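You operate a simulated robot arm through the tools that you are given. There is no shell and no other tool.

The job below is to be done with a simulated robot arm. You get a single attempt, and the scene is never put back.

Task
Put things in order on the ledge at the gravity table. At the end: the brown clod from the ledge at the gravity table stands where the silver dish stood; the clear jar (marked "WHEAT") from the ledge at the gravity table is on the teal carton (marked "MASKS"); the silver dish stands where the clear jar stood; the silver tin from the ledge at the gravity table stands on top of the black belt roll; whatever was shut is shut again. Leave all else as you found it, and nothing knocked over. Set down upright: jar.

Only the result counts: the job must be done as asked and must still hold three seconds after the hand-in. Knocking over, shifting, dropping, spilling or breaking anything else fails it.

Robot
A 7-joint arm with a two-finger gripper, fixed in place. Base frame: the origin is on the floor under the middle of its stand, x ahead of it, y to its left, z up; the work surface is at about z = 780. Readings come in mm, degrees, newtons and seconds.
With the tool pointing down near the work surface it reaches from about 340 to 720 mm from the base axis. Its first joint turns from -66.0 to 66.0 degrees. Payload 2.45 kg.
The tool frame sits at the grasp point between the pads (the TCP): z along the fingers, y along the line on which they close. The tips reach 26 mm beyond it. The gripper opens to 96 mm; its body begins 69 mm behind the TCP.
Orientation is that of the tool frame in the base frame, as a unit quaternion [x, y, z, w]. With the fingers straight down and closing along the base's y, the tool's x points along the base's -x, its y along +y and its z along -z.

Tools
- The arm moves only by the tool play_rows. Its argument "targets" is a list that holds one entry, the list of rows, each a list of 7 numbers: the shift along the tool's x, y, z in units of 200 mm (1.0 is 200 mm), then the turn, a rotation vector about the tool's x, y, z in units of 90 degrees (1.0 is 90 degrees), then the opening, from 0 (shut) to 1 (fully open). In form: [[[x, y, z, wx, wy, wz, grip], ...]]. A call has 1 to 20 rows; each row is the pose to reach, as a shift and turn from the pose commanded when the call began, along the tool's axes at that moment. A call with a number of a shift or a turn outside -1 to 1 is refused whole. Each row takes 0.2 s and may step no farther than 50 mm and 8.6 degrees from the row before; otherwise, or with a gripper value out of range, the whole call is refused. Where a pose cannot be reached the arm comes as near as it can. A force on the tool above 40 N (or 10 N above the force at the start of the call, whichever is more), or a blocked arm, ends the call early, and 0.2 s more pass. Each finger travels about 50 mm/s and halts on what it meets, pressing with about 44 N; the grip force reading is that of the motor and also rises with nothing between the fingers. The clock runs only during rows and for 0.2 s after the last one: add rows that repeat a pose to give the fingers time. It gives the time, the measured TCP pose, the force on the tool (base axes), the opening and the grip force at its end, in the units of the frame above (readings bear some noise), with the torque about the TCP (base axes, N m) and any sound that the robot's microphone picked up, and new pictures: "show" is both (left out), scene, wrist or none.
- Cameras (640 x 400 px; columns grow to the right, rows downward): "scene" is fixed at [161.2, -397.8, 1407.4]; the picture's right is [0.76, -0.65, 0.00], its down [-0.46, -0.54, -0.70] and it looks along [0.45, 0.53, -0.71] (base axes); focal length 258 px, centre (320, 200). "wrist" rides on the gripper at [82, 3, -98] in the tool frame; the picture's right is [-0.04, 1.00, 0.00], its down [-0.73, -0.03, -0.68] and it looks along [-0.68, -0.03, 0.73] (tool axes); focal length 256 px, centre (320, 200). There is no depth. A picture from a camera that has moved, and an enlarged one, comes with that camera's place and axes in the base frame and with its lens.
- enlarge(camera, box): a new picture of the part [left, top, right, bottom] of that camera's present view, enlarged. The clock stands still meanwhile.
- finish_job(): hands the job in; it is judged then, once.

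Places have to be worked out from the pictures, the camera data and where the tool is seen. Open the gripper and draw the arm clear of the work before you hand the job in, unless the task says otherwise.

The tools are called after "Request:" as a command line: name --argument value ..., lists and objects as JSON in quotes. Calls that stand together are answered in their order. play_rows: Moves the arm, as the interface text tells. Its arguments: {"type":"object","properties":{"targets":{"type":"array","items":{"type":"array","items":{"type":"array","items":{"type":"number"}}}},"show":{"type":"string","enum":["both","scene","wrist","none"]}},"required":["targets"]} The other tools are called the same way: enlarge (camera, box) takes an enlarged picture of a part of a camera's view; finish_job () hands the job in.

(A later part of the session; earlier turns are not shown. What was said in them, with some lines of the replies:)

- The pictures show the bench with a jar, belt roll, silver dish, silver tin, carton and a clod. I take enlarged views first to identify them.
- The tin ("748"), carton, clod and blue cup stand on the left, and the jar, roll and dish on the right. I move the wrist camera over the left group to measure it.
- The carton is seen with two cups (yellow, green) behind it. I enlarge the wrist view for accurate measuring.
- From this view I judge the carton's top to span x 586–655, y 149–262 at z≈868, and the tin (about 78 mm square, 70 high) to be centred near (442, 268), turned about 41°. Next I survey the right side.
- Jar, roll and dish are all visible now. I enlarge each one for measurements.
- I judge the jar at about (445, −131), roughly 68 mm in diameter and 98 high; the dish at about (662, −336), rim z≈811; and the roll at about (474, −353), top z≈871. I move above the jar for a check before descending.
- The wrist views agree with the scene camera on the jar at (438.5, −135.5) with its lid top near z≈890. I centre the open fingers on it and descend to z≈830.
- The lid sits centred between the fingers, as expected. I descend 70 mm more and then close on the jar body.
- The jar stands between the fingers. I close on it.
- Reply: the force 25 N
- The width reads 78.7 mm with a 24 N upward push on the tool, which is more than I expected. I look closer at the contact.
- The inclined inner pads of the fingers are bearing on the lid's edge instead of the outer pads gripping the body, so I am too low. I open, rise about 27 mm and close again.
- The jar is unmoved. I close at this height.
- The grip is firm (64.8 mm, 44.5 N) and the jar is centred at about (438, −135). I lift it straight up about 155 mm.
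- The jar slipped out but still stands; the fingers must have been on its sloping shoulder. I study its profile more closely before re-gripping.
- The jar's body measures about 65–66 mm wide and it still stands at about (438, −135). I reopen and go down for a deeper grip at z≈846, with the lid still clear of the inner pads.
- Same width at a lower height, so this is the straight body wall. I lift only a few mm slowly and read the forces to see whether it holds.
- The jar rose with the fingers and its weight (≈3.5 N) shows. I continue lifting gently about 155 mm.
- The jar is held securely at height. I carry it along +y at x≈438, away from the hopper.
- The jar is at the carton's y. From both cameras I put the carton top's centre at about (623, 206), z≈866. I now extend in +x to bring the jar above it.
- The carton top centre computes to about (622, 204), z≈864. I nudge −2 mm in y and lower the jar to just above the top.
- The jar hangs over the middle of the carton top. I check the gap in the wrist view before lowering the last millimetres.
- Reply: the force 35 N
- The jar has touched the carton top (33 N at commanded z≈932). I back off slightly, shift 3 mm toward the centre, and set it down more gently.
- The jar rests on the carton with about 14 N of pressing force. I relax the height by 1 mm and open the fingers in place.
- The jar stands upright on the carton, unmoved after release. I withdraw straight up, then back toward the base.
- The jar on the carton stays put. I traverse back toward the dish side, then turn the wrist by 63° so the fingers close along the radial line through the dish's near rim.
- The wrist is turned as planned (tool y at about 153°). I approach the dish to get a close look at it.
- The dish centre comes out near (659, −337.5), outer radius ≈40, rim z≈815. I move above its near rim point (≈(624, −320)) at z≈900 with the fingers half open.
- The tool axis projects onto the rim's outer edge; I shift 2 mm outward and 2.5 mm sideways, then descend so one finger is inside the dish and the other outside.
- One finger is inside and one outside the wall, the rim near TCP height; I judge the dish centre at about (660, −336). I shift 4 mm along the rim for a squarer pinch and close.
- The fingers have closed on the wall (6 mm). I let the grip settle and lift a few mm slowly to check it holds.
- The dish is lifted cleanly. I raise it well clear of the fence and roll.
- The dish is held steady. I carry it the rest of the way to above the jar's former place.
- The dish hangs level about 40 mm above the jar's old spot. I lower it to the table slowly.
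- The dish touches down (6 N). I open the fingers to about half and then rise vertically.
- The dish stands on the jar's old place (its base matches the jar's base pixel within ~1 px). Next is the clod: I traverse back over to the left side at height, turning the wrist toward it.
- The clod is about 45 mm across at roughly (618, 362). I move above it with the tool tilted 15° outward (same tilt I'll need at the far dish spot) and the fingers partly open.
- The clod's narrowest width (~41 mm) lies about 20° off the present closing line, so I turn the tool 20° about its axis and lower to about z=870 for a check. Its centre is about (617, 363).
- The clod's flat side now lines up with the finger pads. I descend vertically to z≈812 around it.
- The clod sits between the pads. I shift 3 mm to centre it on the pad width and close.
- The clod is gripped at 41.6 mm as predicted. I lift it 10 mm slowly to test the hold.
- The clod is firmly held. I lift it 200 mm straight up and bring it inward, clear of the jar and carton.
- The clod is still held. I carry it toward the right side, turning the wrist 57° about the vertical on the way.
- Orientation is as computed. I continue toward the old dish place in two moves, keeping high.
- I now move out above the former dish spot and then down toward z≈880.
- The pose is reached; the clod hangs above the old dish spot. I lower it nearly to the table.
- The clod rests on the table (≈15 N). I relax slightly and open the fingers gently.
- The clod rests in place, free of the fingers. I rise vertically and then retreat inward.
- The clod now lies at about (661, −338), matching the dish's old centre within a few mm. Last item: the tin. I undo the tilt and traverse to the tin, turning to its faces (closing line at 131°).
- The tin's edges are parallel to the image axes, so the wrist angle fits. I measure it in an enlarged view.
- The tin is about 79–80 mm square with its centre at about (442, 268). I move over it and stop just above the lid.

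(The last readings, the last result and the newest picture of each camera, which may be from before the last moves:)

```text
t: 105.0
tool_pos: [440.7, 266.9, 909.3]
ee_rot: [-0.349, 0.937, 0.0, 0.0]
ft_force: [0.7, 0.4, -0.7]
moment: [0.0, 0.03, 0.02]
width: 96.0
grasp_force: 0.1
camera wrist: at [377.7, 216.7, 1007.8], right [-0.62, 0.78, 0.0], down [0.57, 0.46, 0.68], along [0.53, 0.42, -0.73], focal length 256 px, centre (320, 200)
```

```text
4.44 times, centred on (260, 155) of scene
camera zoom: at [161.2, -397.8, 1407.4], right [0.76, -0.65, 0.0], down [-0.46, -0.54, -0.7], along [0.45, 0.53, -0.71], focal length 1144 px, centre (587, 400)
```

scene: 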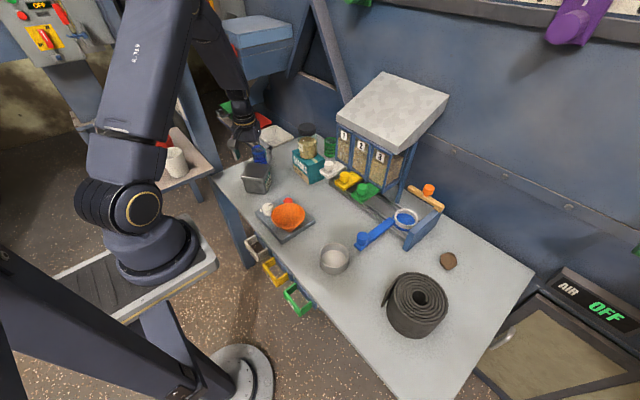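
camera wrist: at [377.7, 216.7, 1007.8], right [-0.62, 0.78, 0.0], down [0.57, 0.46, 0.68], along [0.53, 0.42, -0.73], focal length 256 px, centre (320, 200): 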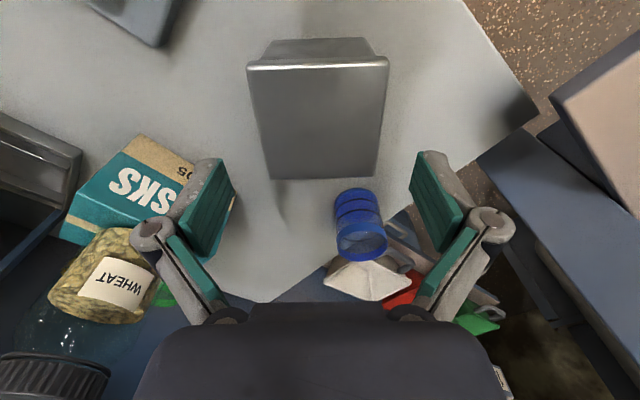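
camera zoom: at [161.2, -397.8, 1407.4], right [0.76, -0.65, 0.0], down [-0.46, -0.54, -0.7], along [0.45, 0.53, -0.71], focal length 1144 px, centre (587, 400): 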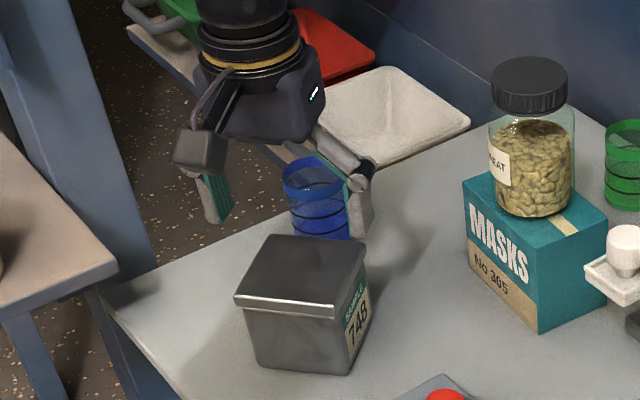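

The tin is centred between the open fingers. I descend so the pads straddle the lid and upper body.

Request:
play_rows --targets '[[[0, 0, 0.1, 0, 0, 0, 1], [0, 0, 0.2, 0, 0, 0, 1], [0, 0, 0.3, 0, 0, 0, 1], [0, 0, 0.37, 0, 0, 0, 1], [0, 0, 0.385, 0, 0, 0, 1], [0, 0, 0.385, 0, 0, 0, 1]]]' --show "both"

Request:
enlarge --camera "wrist" --box '[190, 60, 450, 320]'

```text
t: 106.4
tool_pos: [443.0, 267.4, 833.1]
ee_rot: [-0.348, 0.937, -0.001, 0.0]
ft_force: [0.4, -0.7, -0.6]
moment: [0.02, 0.03, 0.01]
width: 96.0
grasp_force: 0.0
camera wrist: at [378.9, 217.2, 931.0], right [-0.62, 0.78, 0.0], down [0.57, 0.46, 0.68], along [0.53, 0.42, -0.73], focal length 256 px, centre (320, 200)
```

scene: 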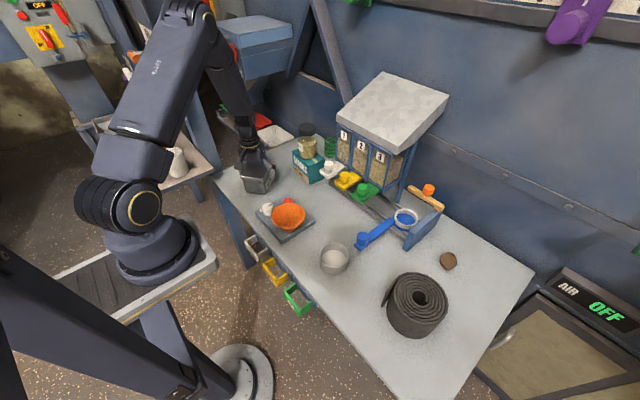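
wrist: 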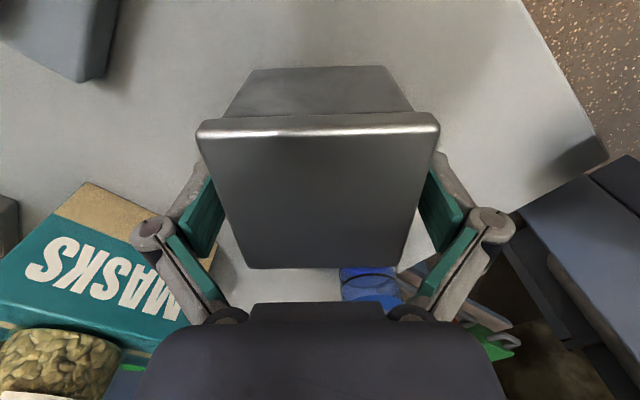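

```text
1.54 times, centred on (320, 190) of wrist
camera zoom: at [378.9, 217.2, 931.0], right [-0.62, 0.78, 0.0], down [0.57, 0.46, 0.68], along [0.53, 0.42, -0.73], focal length 394 px, centre (320, 215)
```

zoom: 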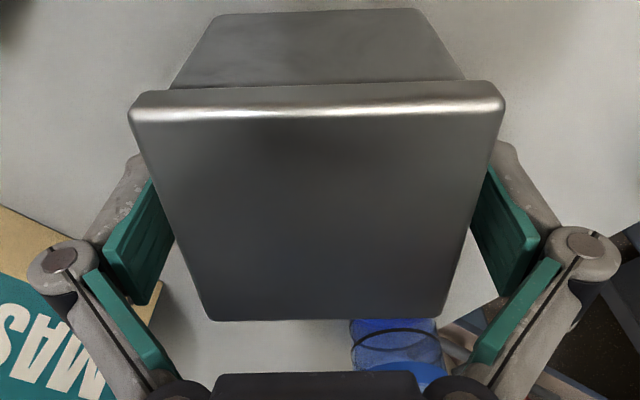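

The tin sits symmetrically between the pads. I close on it.

Request:
play_rows --targets '[[[0, 0, 0, 0, 0, 0, 0.9], [0, 0, 0, 0, 0, 0, 0.8], [0, 0, 0, 0, 0, 0, 0.6], [0, 0, 0, 0, 0, 0, 0.3], [0, 0, 0, 0, 0, 0, 0], [0, 0, 0, 0, 0, 0, 0]]]' --show "both"

Request:
play_rows --targets '[[[0, 0, -0.01, 0, 0, 0, 0], [0, 0, -0.02, 0, 0, 0, 0], [0, 0, -0.03, 0, 0, 0, 0], [0, 0, -0.04, 0, 0, 0, 0], [0, 0, -0.04, 0, 0, 0, 0]]]' --show "both"

Request:
enlarge --camera "scene" --box '[210, 120, 310, 210]'

```text
t: 107.8
tool_pos: [443.5, 268.2, 833.2]
ee_rot: [-0.349, 0.937, 0.0, 0.0]
ft_force: [-1.5, 0.7, 7.0]
moment: [0.01, 0.2, -0.15]
width: 77.6
grasp_force: 43.8
camera wrist: at [378.8, 217.3, 931.3], right [-0.62, 0.78, 0.0], down [0.57, 0.46, 0.68], along [0.53, 0.42, -0.73], focal length 256 px, centre (320, 200)
```

scene: 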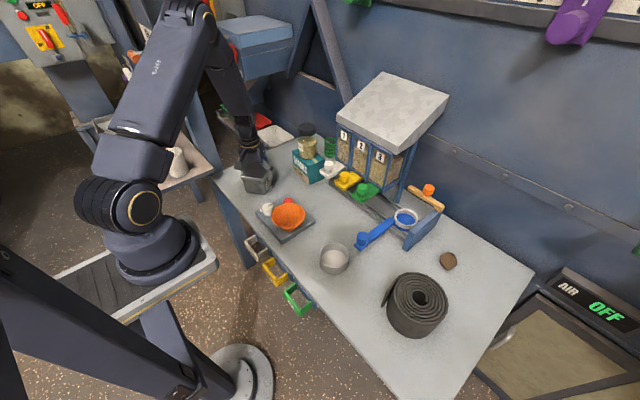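
wrist: 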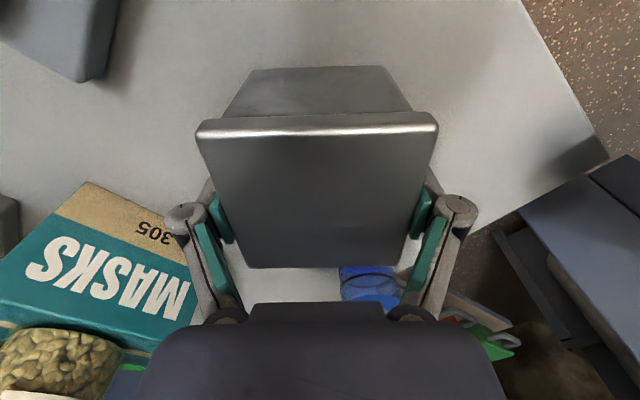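

```text
t: 109.0
tool_pos: [443.8, 268.6, 840.0]
ee_rot: [-0.348, 0.937, 0.0, 0.0]
ft_force: [0.6, 0.3, -3.1]
moment: [0.04, -0.02, -0.02]
width: 77.3
grasp_force: 44.0
camera wrist: at [378.9, 217.9, 939.3], right [-0.62, 0.78, 0.0], down [0.58, 0.46, 0.68], along [0.53, 0.42, -0.73], focal length 256 px, centre (320, 200)
```

scene: 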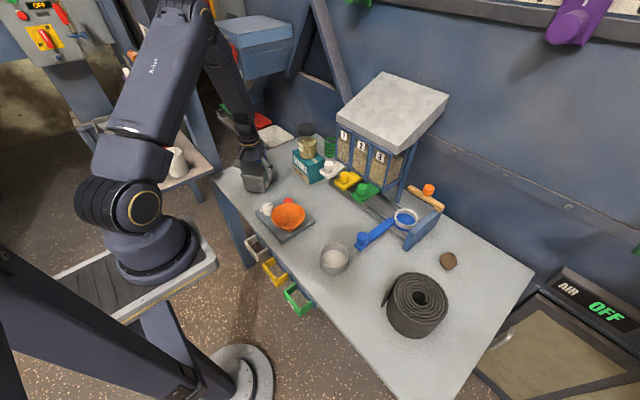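
wrist: 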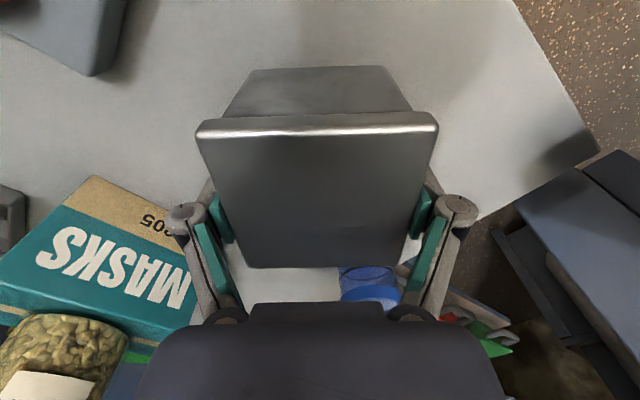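

```text
4.44 times, centred on (260, 165) of scene
camera zoom: at [161.2, -397.8, 1407.4], right [0.76, -0.65, 0.0], down [-0.46, -0.54, -0.7], along [0.45, 0.53, -0.71], focal length 1144 px, centre (587, 356)
```

zoom: 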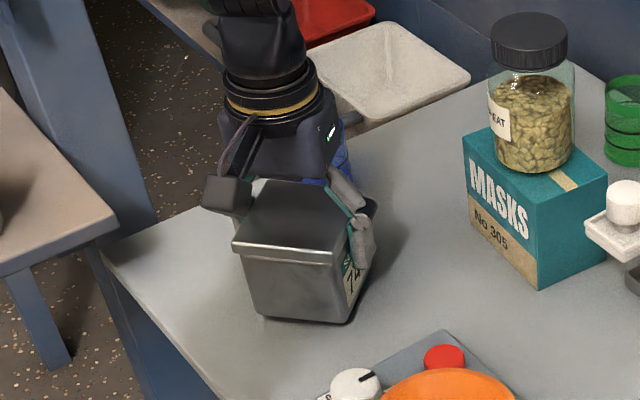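

The tin is lifted as one piece (≈3 N). I raise it 160 mm and carry it toward the right side, turning the wrist 68° on the way.

Request:
play_rows --targets '[[[0, 0, -0.02, 0, 0, 0, 0], [0, 0, -0.06, 0, 0, 0, 0], [0, 0, -0.12, 0, 0, 0, 0], [0, 0, -0.19, 0, 0, 0, 0], [0, 0, -0.26, 0, 0, 0, 0], [0, 0, -0.33, 0, 0, 0, 0], [0, 0, -0.4, 0, 0, 0, 0], [0, 0, -0.47, 0, 0, 0, 0], [0, 0, -0.54, 0, 0, 0, 0], [0, 0, -0.61, 0, 0, 0, 0], [0, 0, -0.68, 0, 0, 0, 0], [0, 0, -0.74, 0, 0, 0, 0], [0, 0, -0.78, 0, 0, 0, 0], [0, 0, -0.8, 0, 0, 0, 0]]]' --show "none"

Request:
play_rows --targets '[[[0.016, -0.019, 0, 0, 0, 0.019, 0], [0.05, -0.058, 0, 0, 0, 0.0577, 0], [0.1, -0.1155, 0, 0, 0, 0.1154, 0], [0.15, -0.173, 0, 0, 0, 0.1731, 0], [0.2, -0.231, 0, 0, 0, 0.2308, 0], [0.25, -0.2886, 0, 0, 0, 0.2885, 0], [0.3, -0.3464, 0, 0, 0, 0.3462, 0], [0.35, -0.4041, 0, 0, 0, 0.4039, 0], [0.4, -0.4618, 0, 0, 0, 0.4616, 0], [0.45, -0.5196, 0, 0, 0, 0.5193, 0], [0.5, -0.5773, 0, 0, 0, 0.577, 0], [0.55, -0.635, 0, 0, 0, 0.6348, 0], [0.6, -0.6928, 0, 0, 0, 0.6925, 0], [0.635, -0.7332, 0, 0, 0, 0.7329, 0], [0.6547, -0.7559, 0, 0, 0, 0.7556, 0]]]' --show "wrist"

```text
t: 112.0
tool_pos: [443.9, 266.8, 1000.7]
ee_rot: [-0.348, 0.938, 0.0, 0.001]
ft_force: [-0.2, -0.5, -2.5]
moment: [-0.01, -0.02, 0.0]
width: 77.3
grasp_force: 44.2
```

```text
t: 115.2
tool_pos: [443.2, 67.7, 1000.3]
ee_rot: [0.236, 0.972, 0.0, 0.0]
ft_force: [-0.1, -0.3, -2.8]
moment: [0.03, -0.01, 0.0]
width: 77.3
grasp_force: 43.5
camera wrist: at [372.1, 108.3, 1099.7], right [0.49, 0.87, 0.0], down [0.64, -0.36, 0.68], along [0.59, -0.34, -0.73], focal length 256 px, centre (320, 200)
```

wrist: 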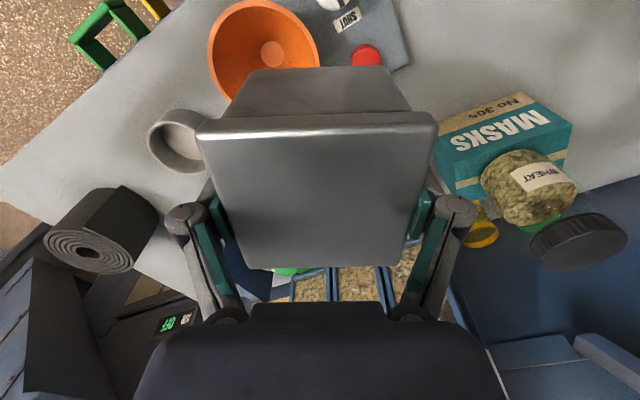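

The tin is steady. I continue to the roll in two more moves at this height.

Request:
play_rows --targets '[[[-0.011, -0.022, 0, 0, 0, 0, 0], [-0.036, -0.071, 0, 0, 0, 0, 0], [-0.073, -0.142, 0, 0, 0, 0, 0], [-0.109, -0.214, 0, 0, 0, 0, 0], [-0.146, -0.285, 0, 0, 0, 0, 0], [-0.182, -0.356, 0, 0, 0, 0, 0], [-0.219, -0.427, 0, 0, 0, 0, 0], [-0.255, -0.499, 0, 0, 0, 0, 0], [-0.292, -0.57, 0, 0, 0, 0, 0], [-0.328, -0.641, 0, 0, 0, 0, 0], [-0.364, -0.712, 0, 0, 0, 0, 0], [-0.401, -0.783, 0, 0, 0, 0, 0], [-0.437, -0.855, 0, 0, 0, 0, 0], [-0.4555, -0.8902, 0, 0, 0, 0, 0]]]' --show "none"

Request:
play_rows --targets '[[[-0.015, -0.022, 0, 0, 0, 0, 0], [-0.05, -0.072, 0, 0, 0, 0, 0], [-0.1, -0.143, 0, 0, 0, 0, 0], [-0.15, -0.215, 0, 0, 0, 0, 0], [-0.2, -0.286, 0, 0, 0, 0, 0], [-0.25, -0.358, 0, 0, 0, 0, 0], [-0.3, -0.429, 0, 0, 0, 0, 0], [-0.35, -0.5, 0, 0, 0, 0, 0], [-0.4, -0.572, 0, 0, 0, 0, 0], [-0.45, -0.644, 0, 0, 0, 0, 0], [-0.5, -0.715, 0, 0, 0, 0, 0], [-0.55, -0.787, 0, 0, 0, 0, 0], [-0.595, -0.851, 0, 0, 0, 0, 0], [-0.625, -0.894, 0, 0, 0, 0, 0], [-0.639, -0.914, 0, 0, 0, 0, 0]]]' --show "both"

Request:
enlarge --camera "scene" --box '[350, 200, 490, 350]'

```text
t: 118.2
tool_pos: [444.0, -132.6, 1001.4]
ee_rot: [0.236, 0.972, 0.0, 0.001]
ft_force: [0.4, -0.2, -2.9]
moment: [0.0, -0.05, -0.02]
width: 77.4
grasp_force: 44.0
```

```text
t: 121.4
tool_pos: [472.4, -353.7, 1002.1]
ee_rot: [0.235, 0.972, 0.0, 0.0]
ft_force: [0.8, -0.9, -3.3]
moment: [0.01, -0.02, 0.0]
width: 77.4
grasp_force: 44.1
camera wrist: at [401.0, -313.0, 1100.1], right [0.49, 0.87, 0.0], down [0.64, -0.36, 0.68], along [0.59, -0.33, -0.73], focal length 256 px, centre (320, 200)
```

scene: 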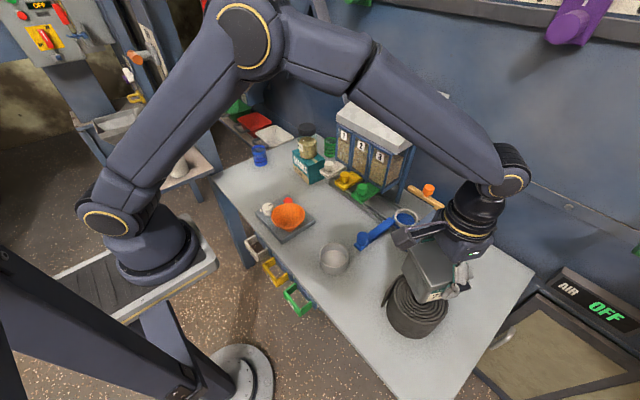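
wrist: 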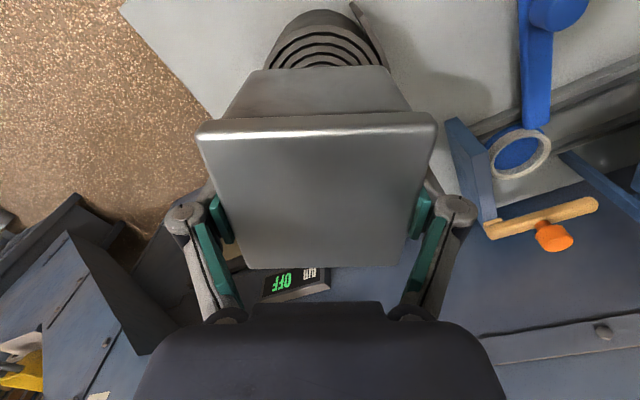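

```text
2.67 times, centred on (420, 275) of scene
camera zoom: at [161.2, -397.9, 1407.3], right [0.76, -0.65, 0.0], down [-0.46, -0.54, -0.7], along [0.45, 0.53, -0.71], focal length 687 px, centre (53, 0)
```

zoom: 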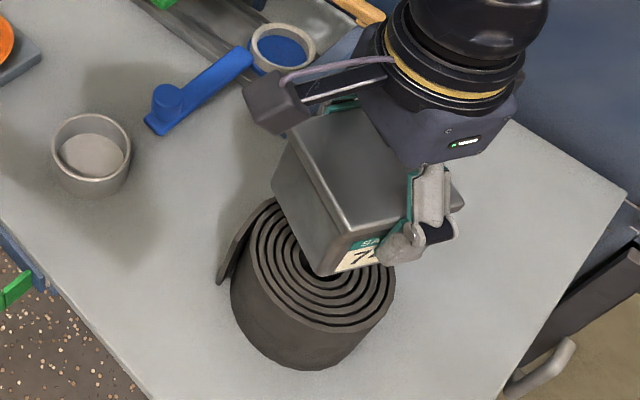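

The tin hovers above the roll. I lower it to roughly 10 mm above the roll's top and check alignment.

Request:
play_rows --targets '[[[0, 0, 0.03, 0, 0, 0, 0], [0, 0, 0.09, 0, 0, 0, 0], [0, 0, 0.16, 0, 0, 0, 0], [0, 0, 0.22, 0, 0, 0, 0], [0, 0, 0.28, 0, 0, 0, 0], [0, 0, 0.315, 0, 0, 0, 0], [0, 0, 0.325, 0, 0, 0, 0]]]' --show "both"

Request:
enlarge --camera "scene" --box '[350, 210, 490, 350]'

Request:
enlarge --camera "wrist" --box '[190, 0, 450, 160]'

```text
t: 123.0
tool_pos: [472.8, -353.6, 935.6]
ee_rot: [0.235, 0.972, 0.0, 0.0]
ft_force: [0.5, 0.3, -1.8]
moment: [0.01, -0.03, -0.02]
width: 77.6
grasp_force: 44.7
camera wrist: at [401.3, -312.6, 1034.1], right [0.49, 0.87, 0.0], down [0.64, -0.36, 0.68], along [0.59, -0.33, -0.73], focal length 256 px, centre (320, 200)
```

scene: 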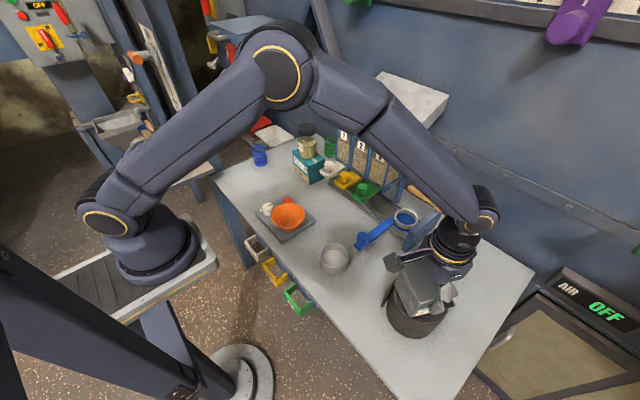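
wrist: 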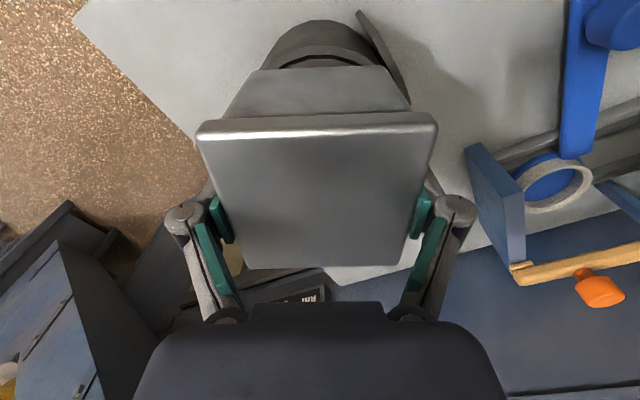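

```text
2.86 times, centred on (420, 280) of scene
camera zoom: at [161.2, -397.9, 1407.3], right [0.76, -0.65, 0.0], down [-0.46, -0.54, -0.7], along [0.45, 0.53, -0.71], focal length 736 px, centre (34, -29)
```

zoom: 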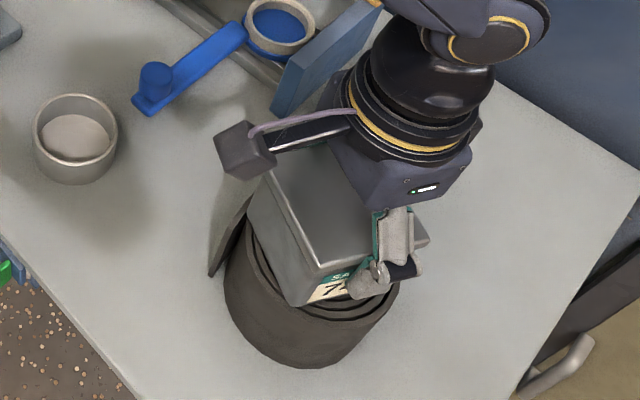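

```text
2.46 times, centred on (320, 80) of wrist
camera zoom: at [401.3, -312.6, 1034.1], right [0.49, 0.87, 0.0], down [0.64, -0.36, 0.68], along [0.59, -0.33, -0.73], focal length 630 px, centre (320, 495)
```

zoom: 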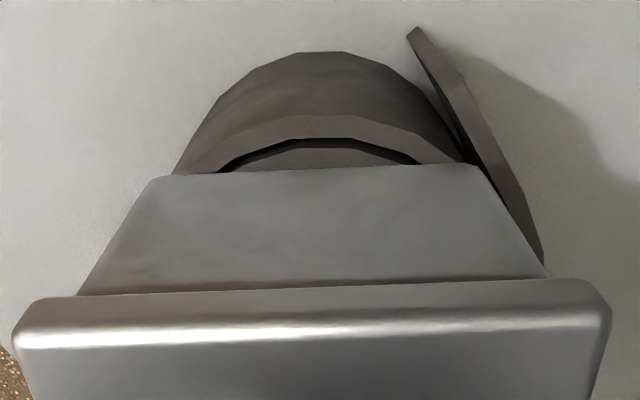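

The roll's true centre works out nearer (481, −353), so I shift about 9 mm outward, then lower in small steps until it touches.

Request:
play_rows --targets '[[[-0.02, 0.008, 0, 0, 0, 0, 0], [-0.0425, 0.016, 0, 0, 0, 0, 0], [-0.0425, 0.016, 0.015, 0, 0, 0, 0], [-0.0425, 0.016, 0.03, 0, 0, 0, 0]]]' --show "none"

Request:
play_rows --targets '[[[0, 0, 0.005, 0, 0, 0, 0], [0, 0, 0.01, 0, 0, 0, 0]]]' --show "none"

Request:
play_rows --targets '[[[0, 0, 0.005, 0, 0, 0, 0], [0, 0, 0.01, 0, 0, 0, 0]]]' --show "both"

```text
t: 124.0
tool_pos: [481.3, -352.7, 931.9]
ee_rot: [0.235, 0.972, 0.001, 0.0]
ft_force: [0.5, 0.3, -2.7]
moment: [0.0, 0.01, 0.04]
width: 77.3
grasp_force: 44.5
```

```text
t: 124.6
tool_pos: [481.2, -355.3, 927.6]
ee_rot: [0.234, 0.972, 0.0, 0.0]
ft_force: [-0.3, 0.1, -2.2]
moment: [0.0, -0.01, 0.04]
width: 77.2
grasp_force: 44.1
```

```text
t: 125.2
tool_pos: [482.2, -354.6, 927.5]
ee_rot: [0.235, 0.972, 0.0, 0.001]
ft_force: [-0.3, 0.0, -2.6]
moment: [0.0, -0.01, 0.01]
width: 77.3
grasp_force: 43.5
camera wrist: at [410.0, -313.9, 1024.8], right [0.49, 0.87, 0.0], down [0.64, -0.36, 0.68], along [0.59, -0.33, -0.73], focal length 256 px, centre (320, 200)
```

scene: 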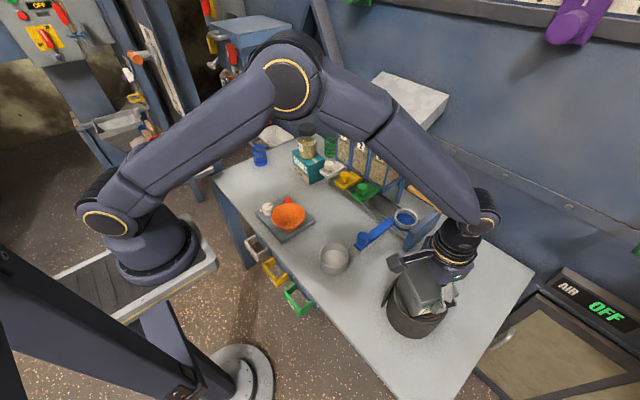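
wrist: 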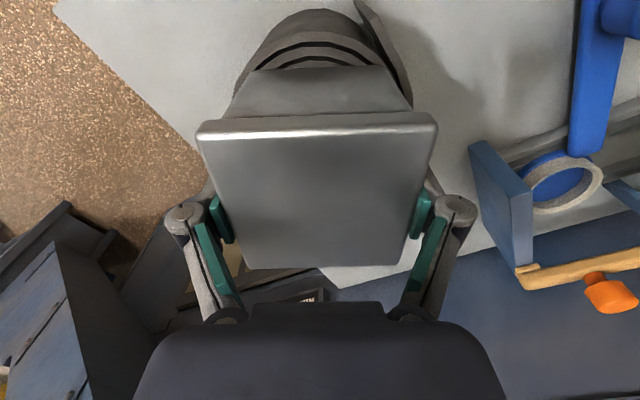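

No contact yet. I keep stepping down.

Request:
play_rows --targets '[[[0, 0, 0.005, 0, 0, 0, 0], [0, 0, 0.01, 0, 0, 0, 0]]]' --show "none"

Request:
play_rows --targets '[[[0, 0, 0.004, 0, 0, 0, 0], [0, 0, 0.0075, 0, 0, 0, 0]]]' --show "none"

Request:
play_rows --targets '[[[0, 0, 0.003, 0, 0, 0, 0], [0, 0, 0.005, 0, 0, 0, 0]]]' --show "none"

```text
t: 125.8
tool_pos: [481.5, -354.8, 924.1]
ee_rot: [0.235, 0.972, 0.0, 0.001]
ft_force: [-0.2, 0.7, -3.5]
moment: [-0.02, -0.03, 0.01]
width: 77.3
grasp_force: 43.6
```

```text
t: 126.4
tool_pos: [481.4, -354.8, 923.0]
ee_rot: [0.235, 0.972, -0.001, 0.0]
ft_force: [-0.2, -0.5, -2.7]
moment: [0.09, 0.01, 0.02]
width: 77.5
grasp_force: 44.3
```

```text
t: 127.0
tool_pos: [480.0, -354.8, 922.6]
ee_rot: [0.236, 0.972, -0.001, 0.001]
ft_force: [-1.8, 2.7, 14.0]
moment: [0.62, 0.53, -0.03]
width: 77.8
grasp_force: 43.9
```

Contact is made (14 N) at z≈922. I check how it sits before releasing.

Request:
enlarge --camera "scene" --box '[370, 230, 470, 350]'

Request:
enlarge --camera "wrist" --box '[190, 0, 450, 160]'

```text
3.33 times, centred on (420, 290) of scene
camera zoom: at [160.9, -397.6, 1407.4], right [0.76, -0.65, 0.0], down [-0.46, -0.54, -0.7], along [0.46, 0.53, -0.71], focal length 858 px, centre (-13, -100)
```

zoom: 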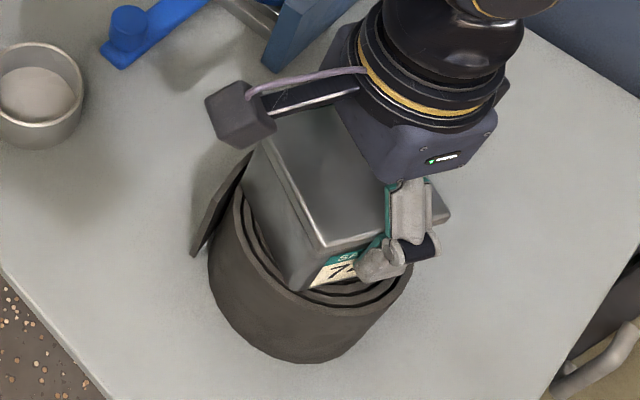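

```text
2.46 times, centred on (320, 80) of wrist
camera zoom: at [409.9, -313.8, 1021.3], right [0.49, 0.87, 0.0], down [0.64, -0.36, 0.68], along [0.59, -0.34, -0.73], focal length 630 px, centre (320, 495)
```

zoom: 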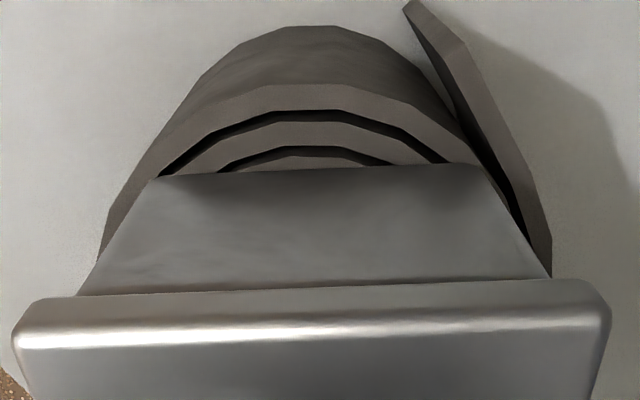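

The tin is well centred on the roll. I relax slightly and open the fingers.

Request:
play_rows --targets '[[[0, 0, -0.002, 0, 0, 0, 0.5], [0, 0, -0.002, 0, 0, 0, 0.8], [0, 0, -0.002, 0, 0, 0, 0.85], [0, 0, -0.002, 0, 0, 0, 0.9], [0, 0, -0.002, 0, 0, 0, 1], [0, 0, -0.002, 0, 0, 0, 1], [0, 0, -0.002, 0, 0, 0, 1]]]' --show "both"

Request:
enlarge --camera "scene" --box '[370, 230, 470, 350]'

Request:
enlarge --camera "wrist" --box '[170, 0, 470, 320]'

```text
t: 128.6
tool_pos: [481.8, -354.8, 921.5]
ee_rot: [0.235, 0.972, 0.0, 0.0]
ft_force: [-0.5, -0.1, 0.2]
moment: [0.0, 0.01, 0.02]
width: 96.1
grasp_force: 0.1
camera wrist: at [409.8, -313.7, 1020.1], right [0.49, 0.87, 0.0], down [0.64, -0.36, 0.68], along [0.59, -0.33, -0.73], focal length 256 px, centre (320, 200)
```

scene: 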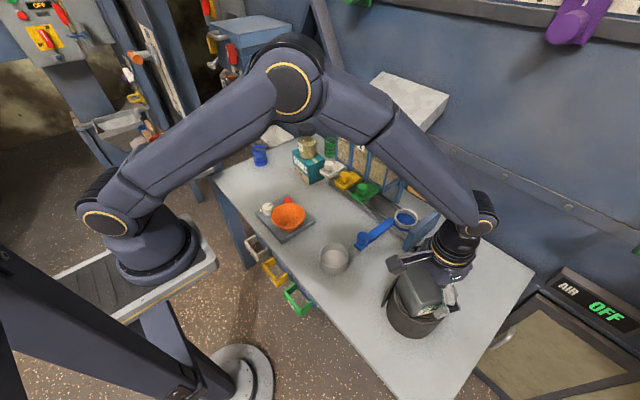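
wrist: 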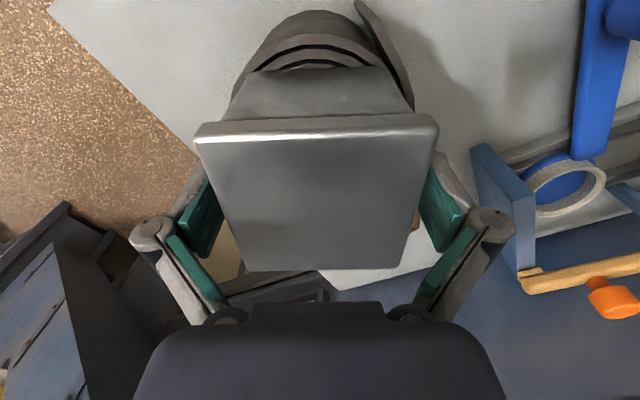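

```text
3.33 times, centred on (420, 290) of scene
camera zoom: at [161.2, -397.8, 1407.4], right [0.76, -0.65, 0.0], down [-0.46, -0.54, -0.7], along [0.45, 0.53, -0.71], focal length 858 px, centre (-13, -100)
```

zoom: 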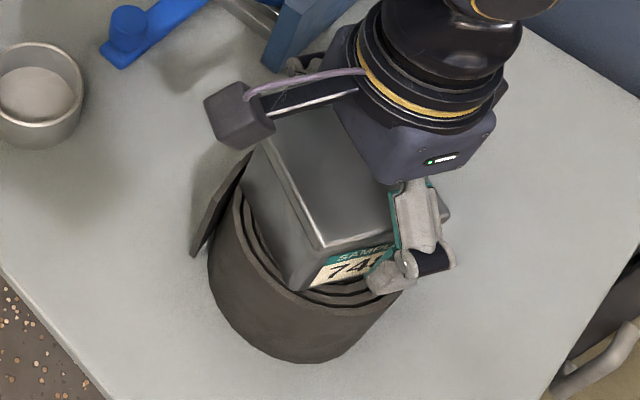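

```text
1.25 times, centred on (320, 160) of wrist
camera zoom: at [409.8, -313.7, 1020.1], right [0.49, 0.87, 0.0], down [0.64, -0.36, 0.68], along [0.59, -0.33, -0.73], focal length 320 px, centre (320, 250)
```

zoom: 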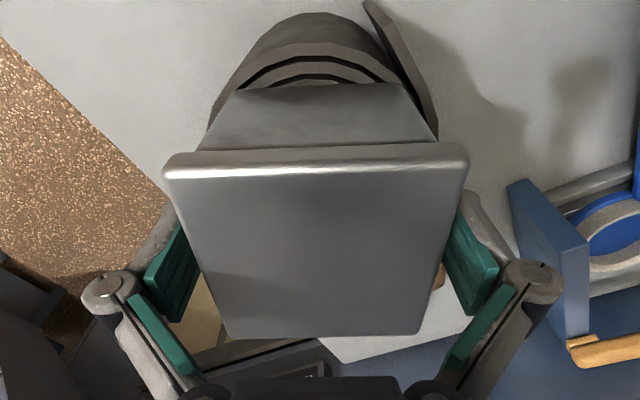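

The tin stands on the roll. I rise straight up and retreat clear of the work.

Request:
play_rows --targets '[[[0, 0, -0.05, 0, 0, 0, 1], [0, 0, -0.15, 0, 0, 0, 1], [0, 0, -0.3, 0, 0, 0, 1], [0, 0, -0.45, 0, 0, 0, 1], [0, 0, -0.6, 0, 0, 0, 1], [0, 0, -0.75, 0, 0, 0, 1], [0.08, 0.13, -0.8, 0, 0, 0, 1], [0.16, 0.3, -0.85, 0, 0, 0, 1], [0.24, 0.48, -0.85, 0, 0, 0, 1], [0.3, 0.66, -0.85, 0, 0, 0, 1], [0.36, 0.84, -0.85, 0, 0, 0, 1], [0.42, 1.0, -0.85, 0, 0, 0, 1], [0.42, 1.0, -0.85, 0, 0, 0, 1]]]' --show "both"

Request:
enlarge --camera "scene" --box '[300, 160, 540, 340]'

Request:
enlarge --camera "scene" --box '[200, 100, 360, 200]'

```text
t: 131.4
tool_pos: [498.7, -138.3, 1092.8]
ee_rot: [0.237, 0.972, 0.0, -0.001]
ft_force: [0.9, -0.4, 0.1]
moment: [-0.01, -0.01, -0.01]
width: 96.1
grasp_force: 0.0
camera wrist: at [426.9, -96.4, 1191.5], right [0.49, 0.87, 0.0], down [0.64, -0.36, 0.68], along [0.59, -0.34, -0.73], focal length 256 px, centre (320, 200)
```

scene: 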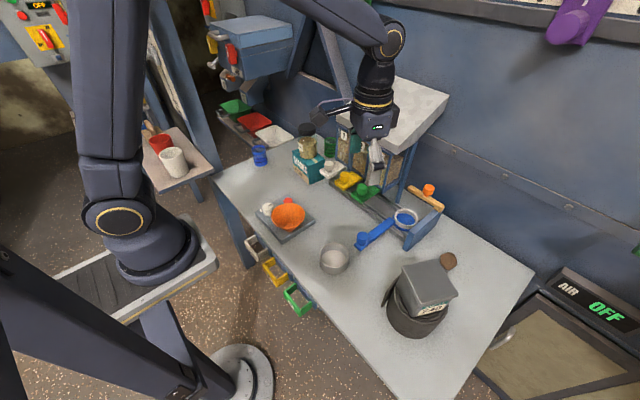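
wrist: 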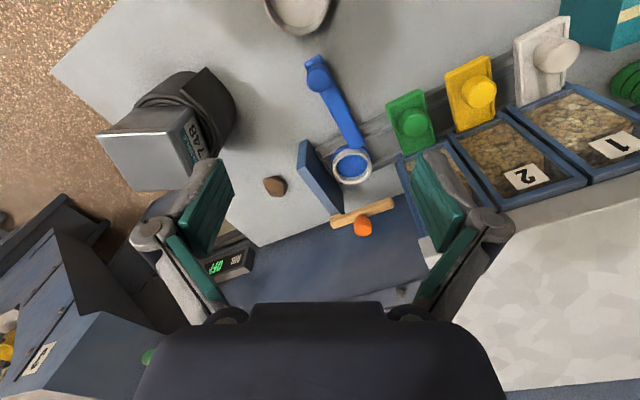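

```text
2.22 times, centred on (420, 250) of scene
camera zoom: at [161.2, -397.8, 1407.4], right [0.76, -0.65, 0.0], down [-0.46, -0.54, -0.7], along [0.45, 0.53, -0.71], focal length 572 px, centre (98, 89)
```

zoom: 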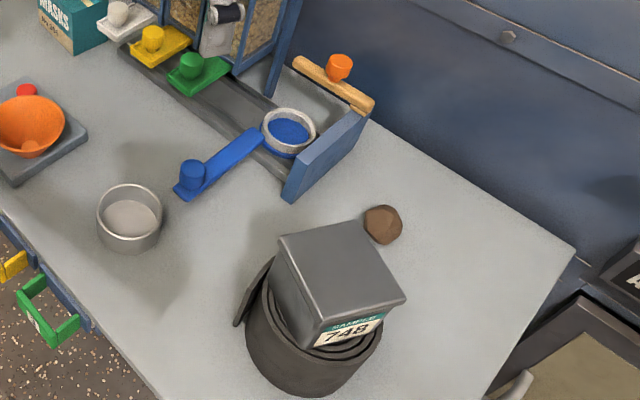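

```text
4.00 times, centred on (280, 150) of scene
camera zoom: at [161.2, -397.8, 1407.4], right [0.76, -0.65, 0.0], down [-0.46, -0.54, -0.7], along [0.45, 0.53, -0.71], focal length 1030 px, centre (480, 400)
```

zoom: 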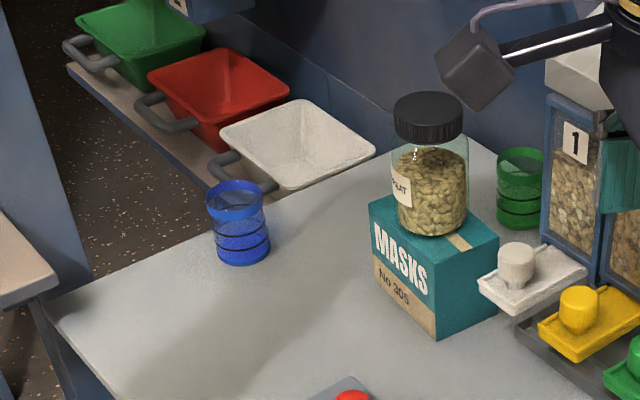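

All items look in place: jar upright on the carton, dish at the jar's spot, clod at the dish's spot, tin on the roll, and the cups and other things unchanged. I draw the arm back to its starting pose with the gripper open and take a final look.

Request:
play_rows --targets '[[[0.12, 0.06, -0.028, 0, 0, -0.075, 1], [0.24, 0.123, -0.055, 0, 0, -0.15, 1], [0.36, 0.185, -0.083, 0, 0, -0.225, 1], [0.485, 0.246, -0.11, 0, 0, -0.301, 1], [0.485, 0.246, -0.11, 0, 0, -0.301, 1], [0.485, 0.246, -0.11, 0, 0, -0.301, 1]]]' --show "both"

Request:
enlarge --camera "scene" --box '[370, 210, 490, 350]'

Request:
enlarge --camera "scene" --box '[220, 110, 380, 290]'

```text
t: 132.8
tool_pos: [433.8, -49.5, 1114.8]
ee_rot: [0.001, 1.0, 0.0, -0.001]
ft_force: [-0.5, -0.1, -0.1]
moment: [0.0, 0.01, -0.01]
width: 96.2
grasp_force: 0.1
camera wrist: at [351.6, -45.5, 1213.3], right [0.04, 1.0, 0.0], down [0.73, -0.03, 0.68], along [0.68, -0.03, -0.73], focal length 256 px, centre (320, 200)
```

scene: 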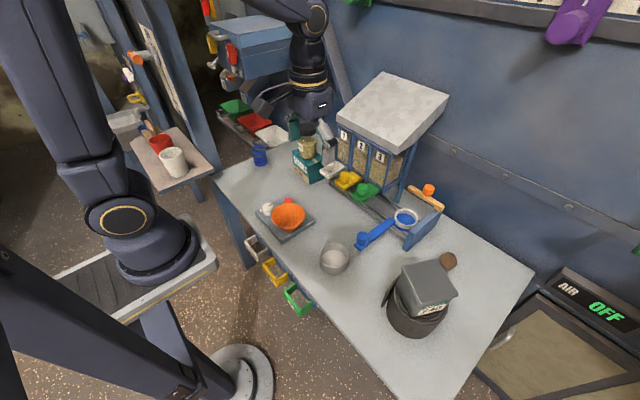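
wrist: 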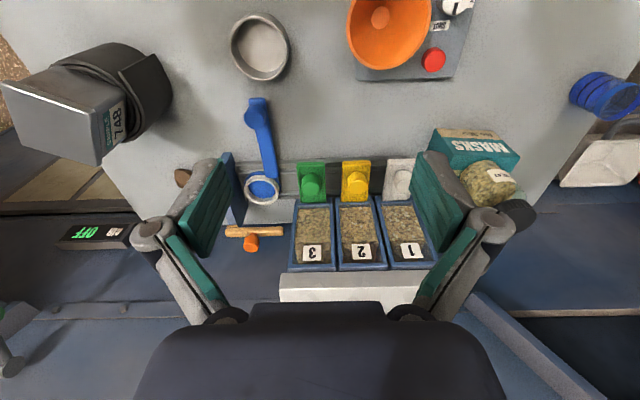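

```text
2.86 times, centred on (430, 280) of scene
camera zoom: at [161.2, -397.8, 1407.4], right [0.76, -0.65, 0.0], down [-0.46, -0.54, -0.7], along [0.45, 0.53, -0.71], focal length 736 px, centre (6, -29)
```

zoom: 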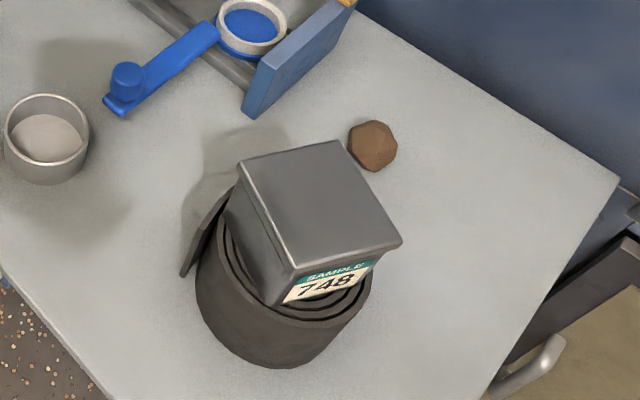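

```text
2.22 times, centred on (300, 200) of scene
camera zoom: at [161.2, -397.8, 1407.4], right [0.76, -0.65, 0.0], down [-0.46, -0.54, -0.7], along [0.45, 0.53, -0.71], focal length 572 px, centre (364, 200)
```

zoom: 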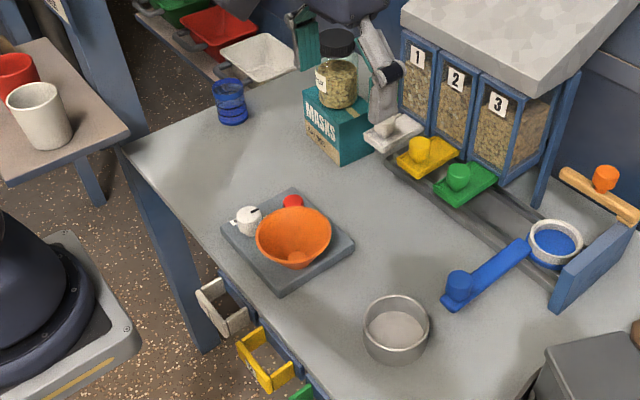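

The final views confirm everything is in place and still: the jar is upright on the MASKS carton, the dish is where the jar stood, the clod is where the dish stood, and the tin is on the belt roll. Nothing else has shifted, and the arm is clear with its gripper open. I hand the job in.

Request:
finish_job

```text
The job is handed in.
```

The job is handed in. No verdict has come back yet. In the last pictures, all four items were where you asked and standing still:

- **Clod:** it lies where the silver dish stood, within about 5 mm by my measurement.
- **Jar:** the "WHEAT" jar stands upright in the middle of the "MASKS" carton.
- **Dish:** it stands where the jar stood, within about 3 mm in the scene view.
- **Tin:** the silver tin stands flat and centred on top of the black belt roll.

The jar slipped out of the gripper on my first attempt to lift it. It stayed standing in the same place, and a lower grip held it.

I opened nothing, so there was nothing to shut again. Nothing else appears knocked over or moved. The arm is back at its starting pose with the gripper open.
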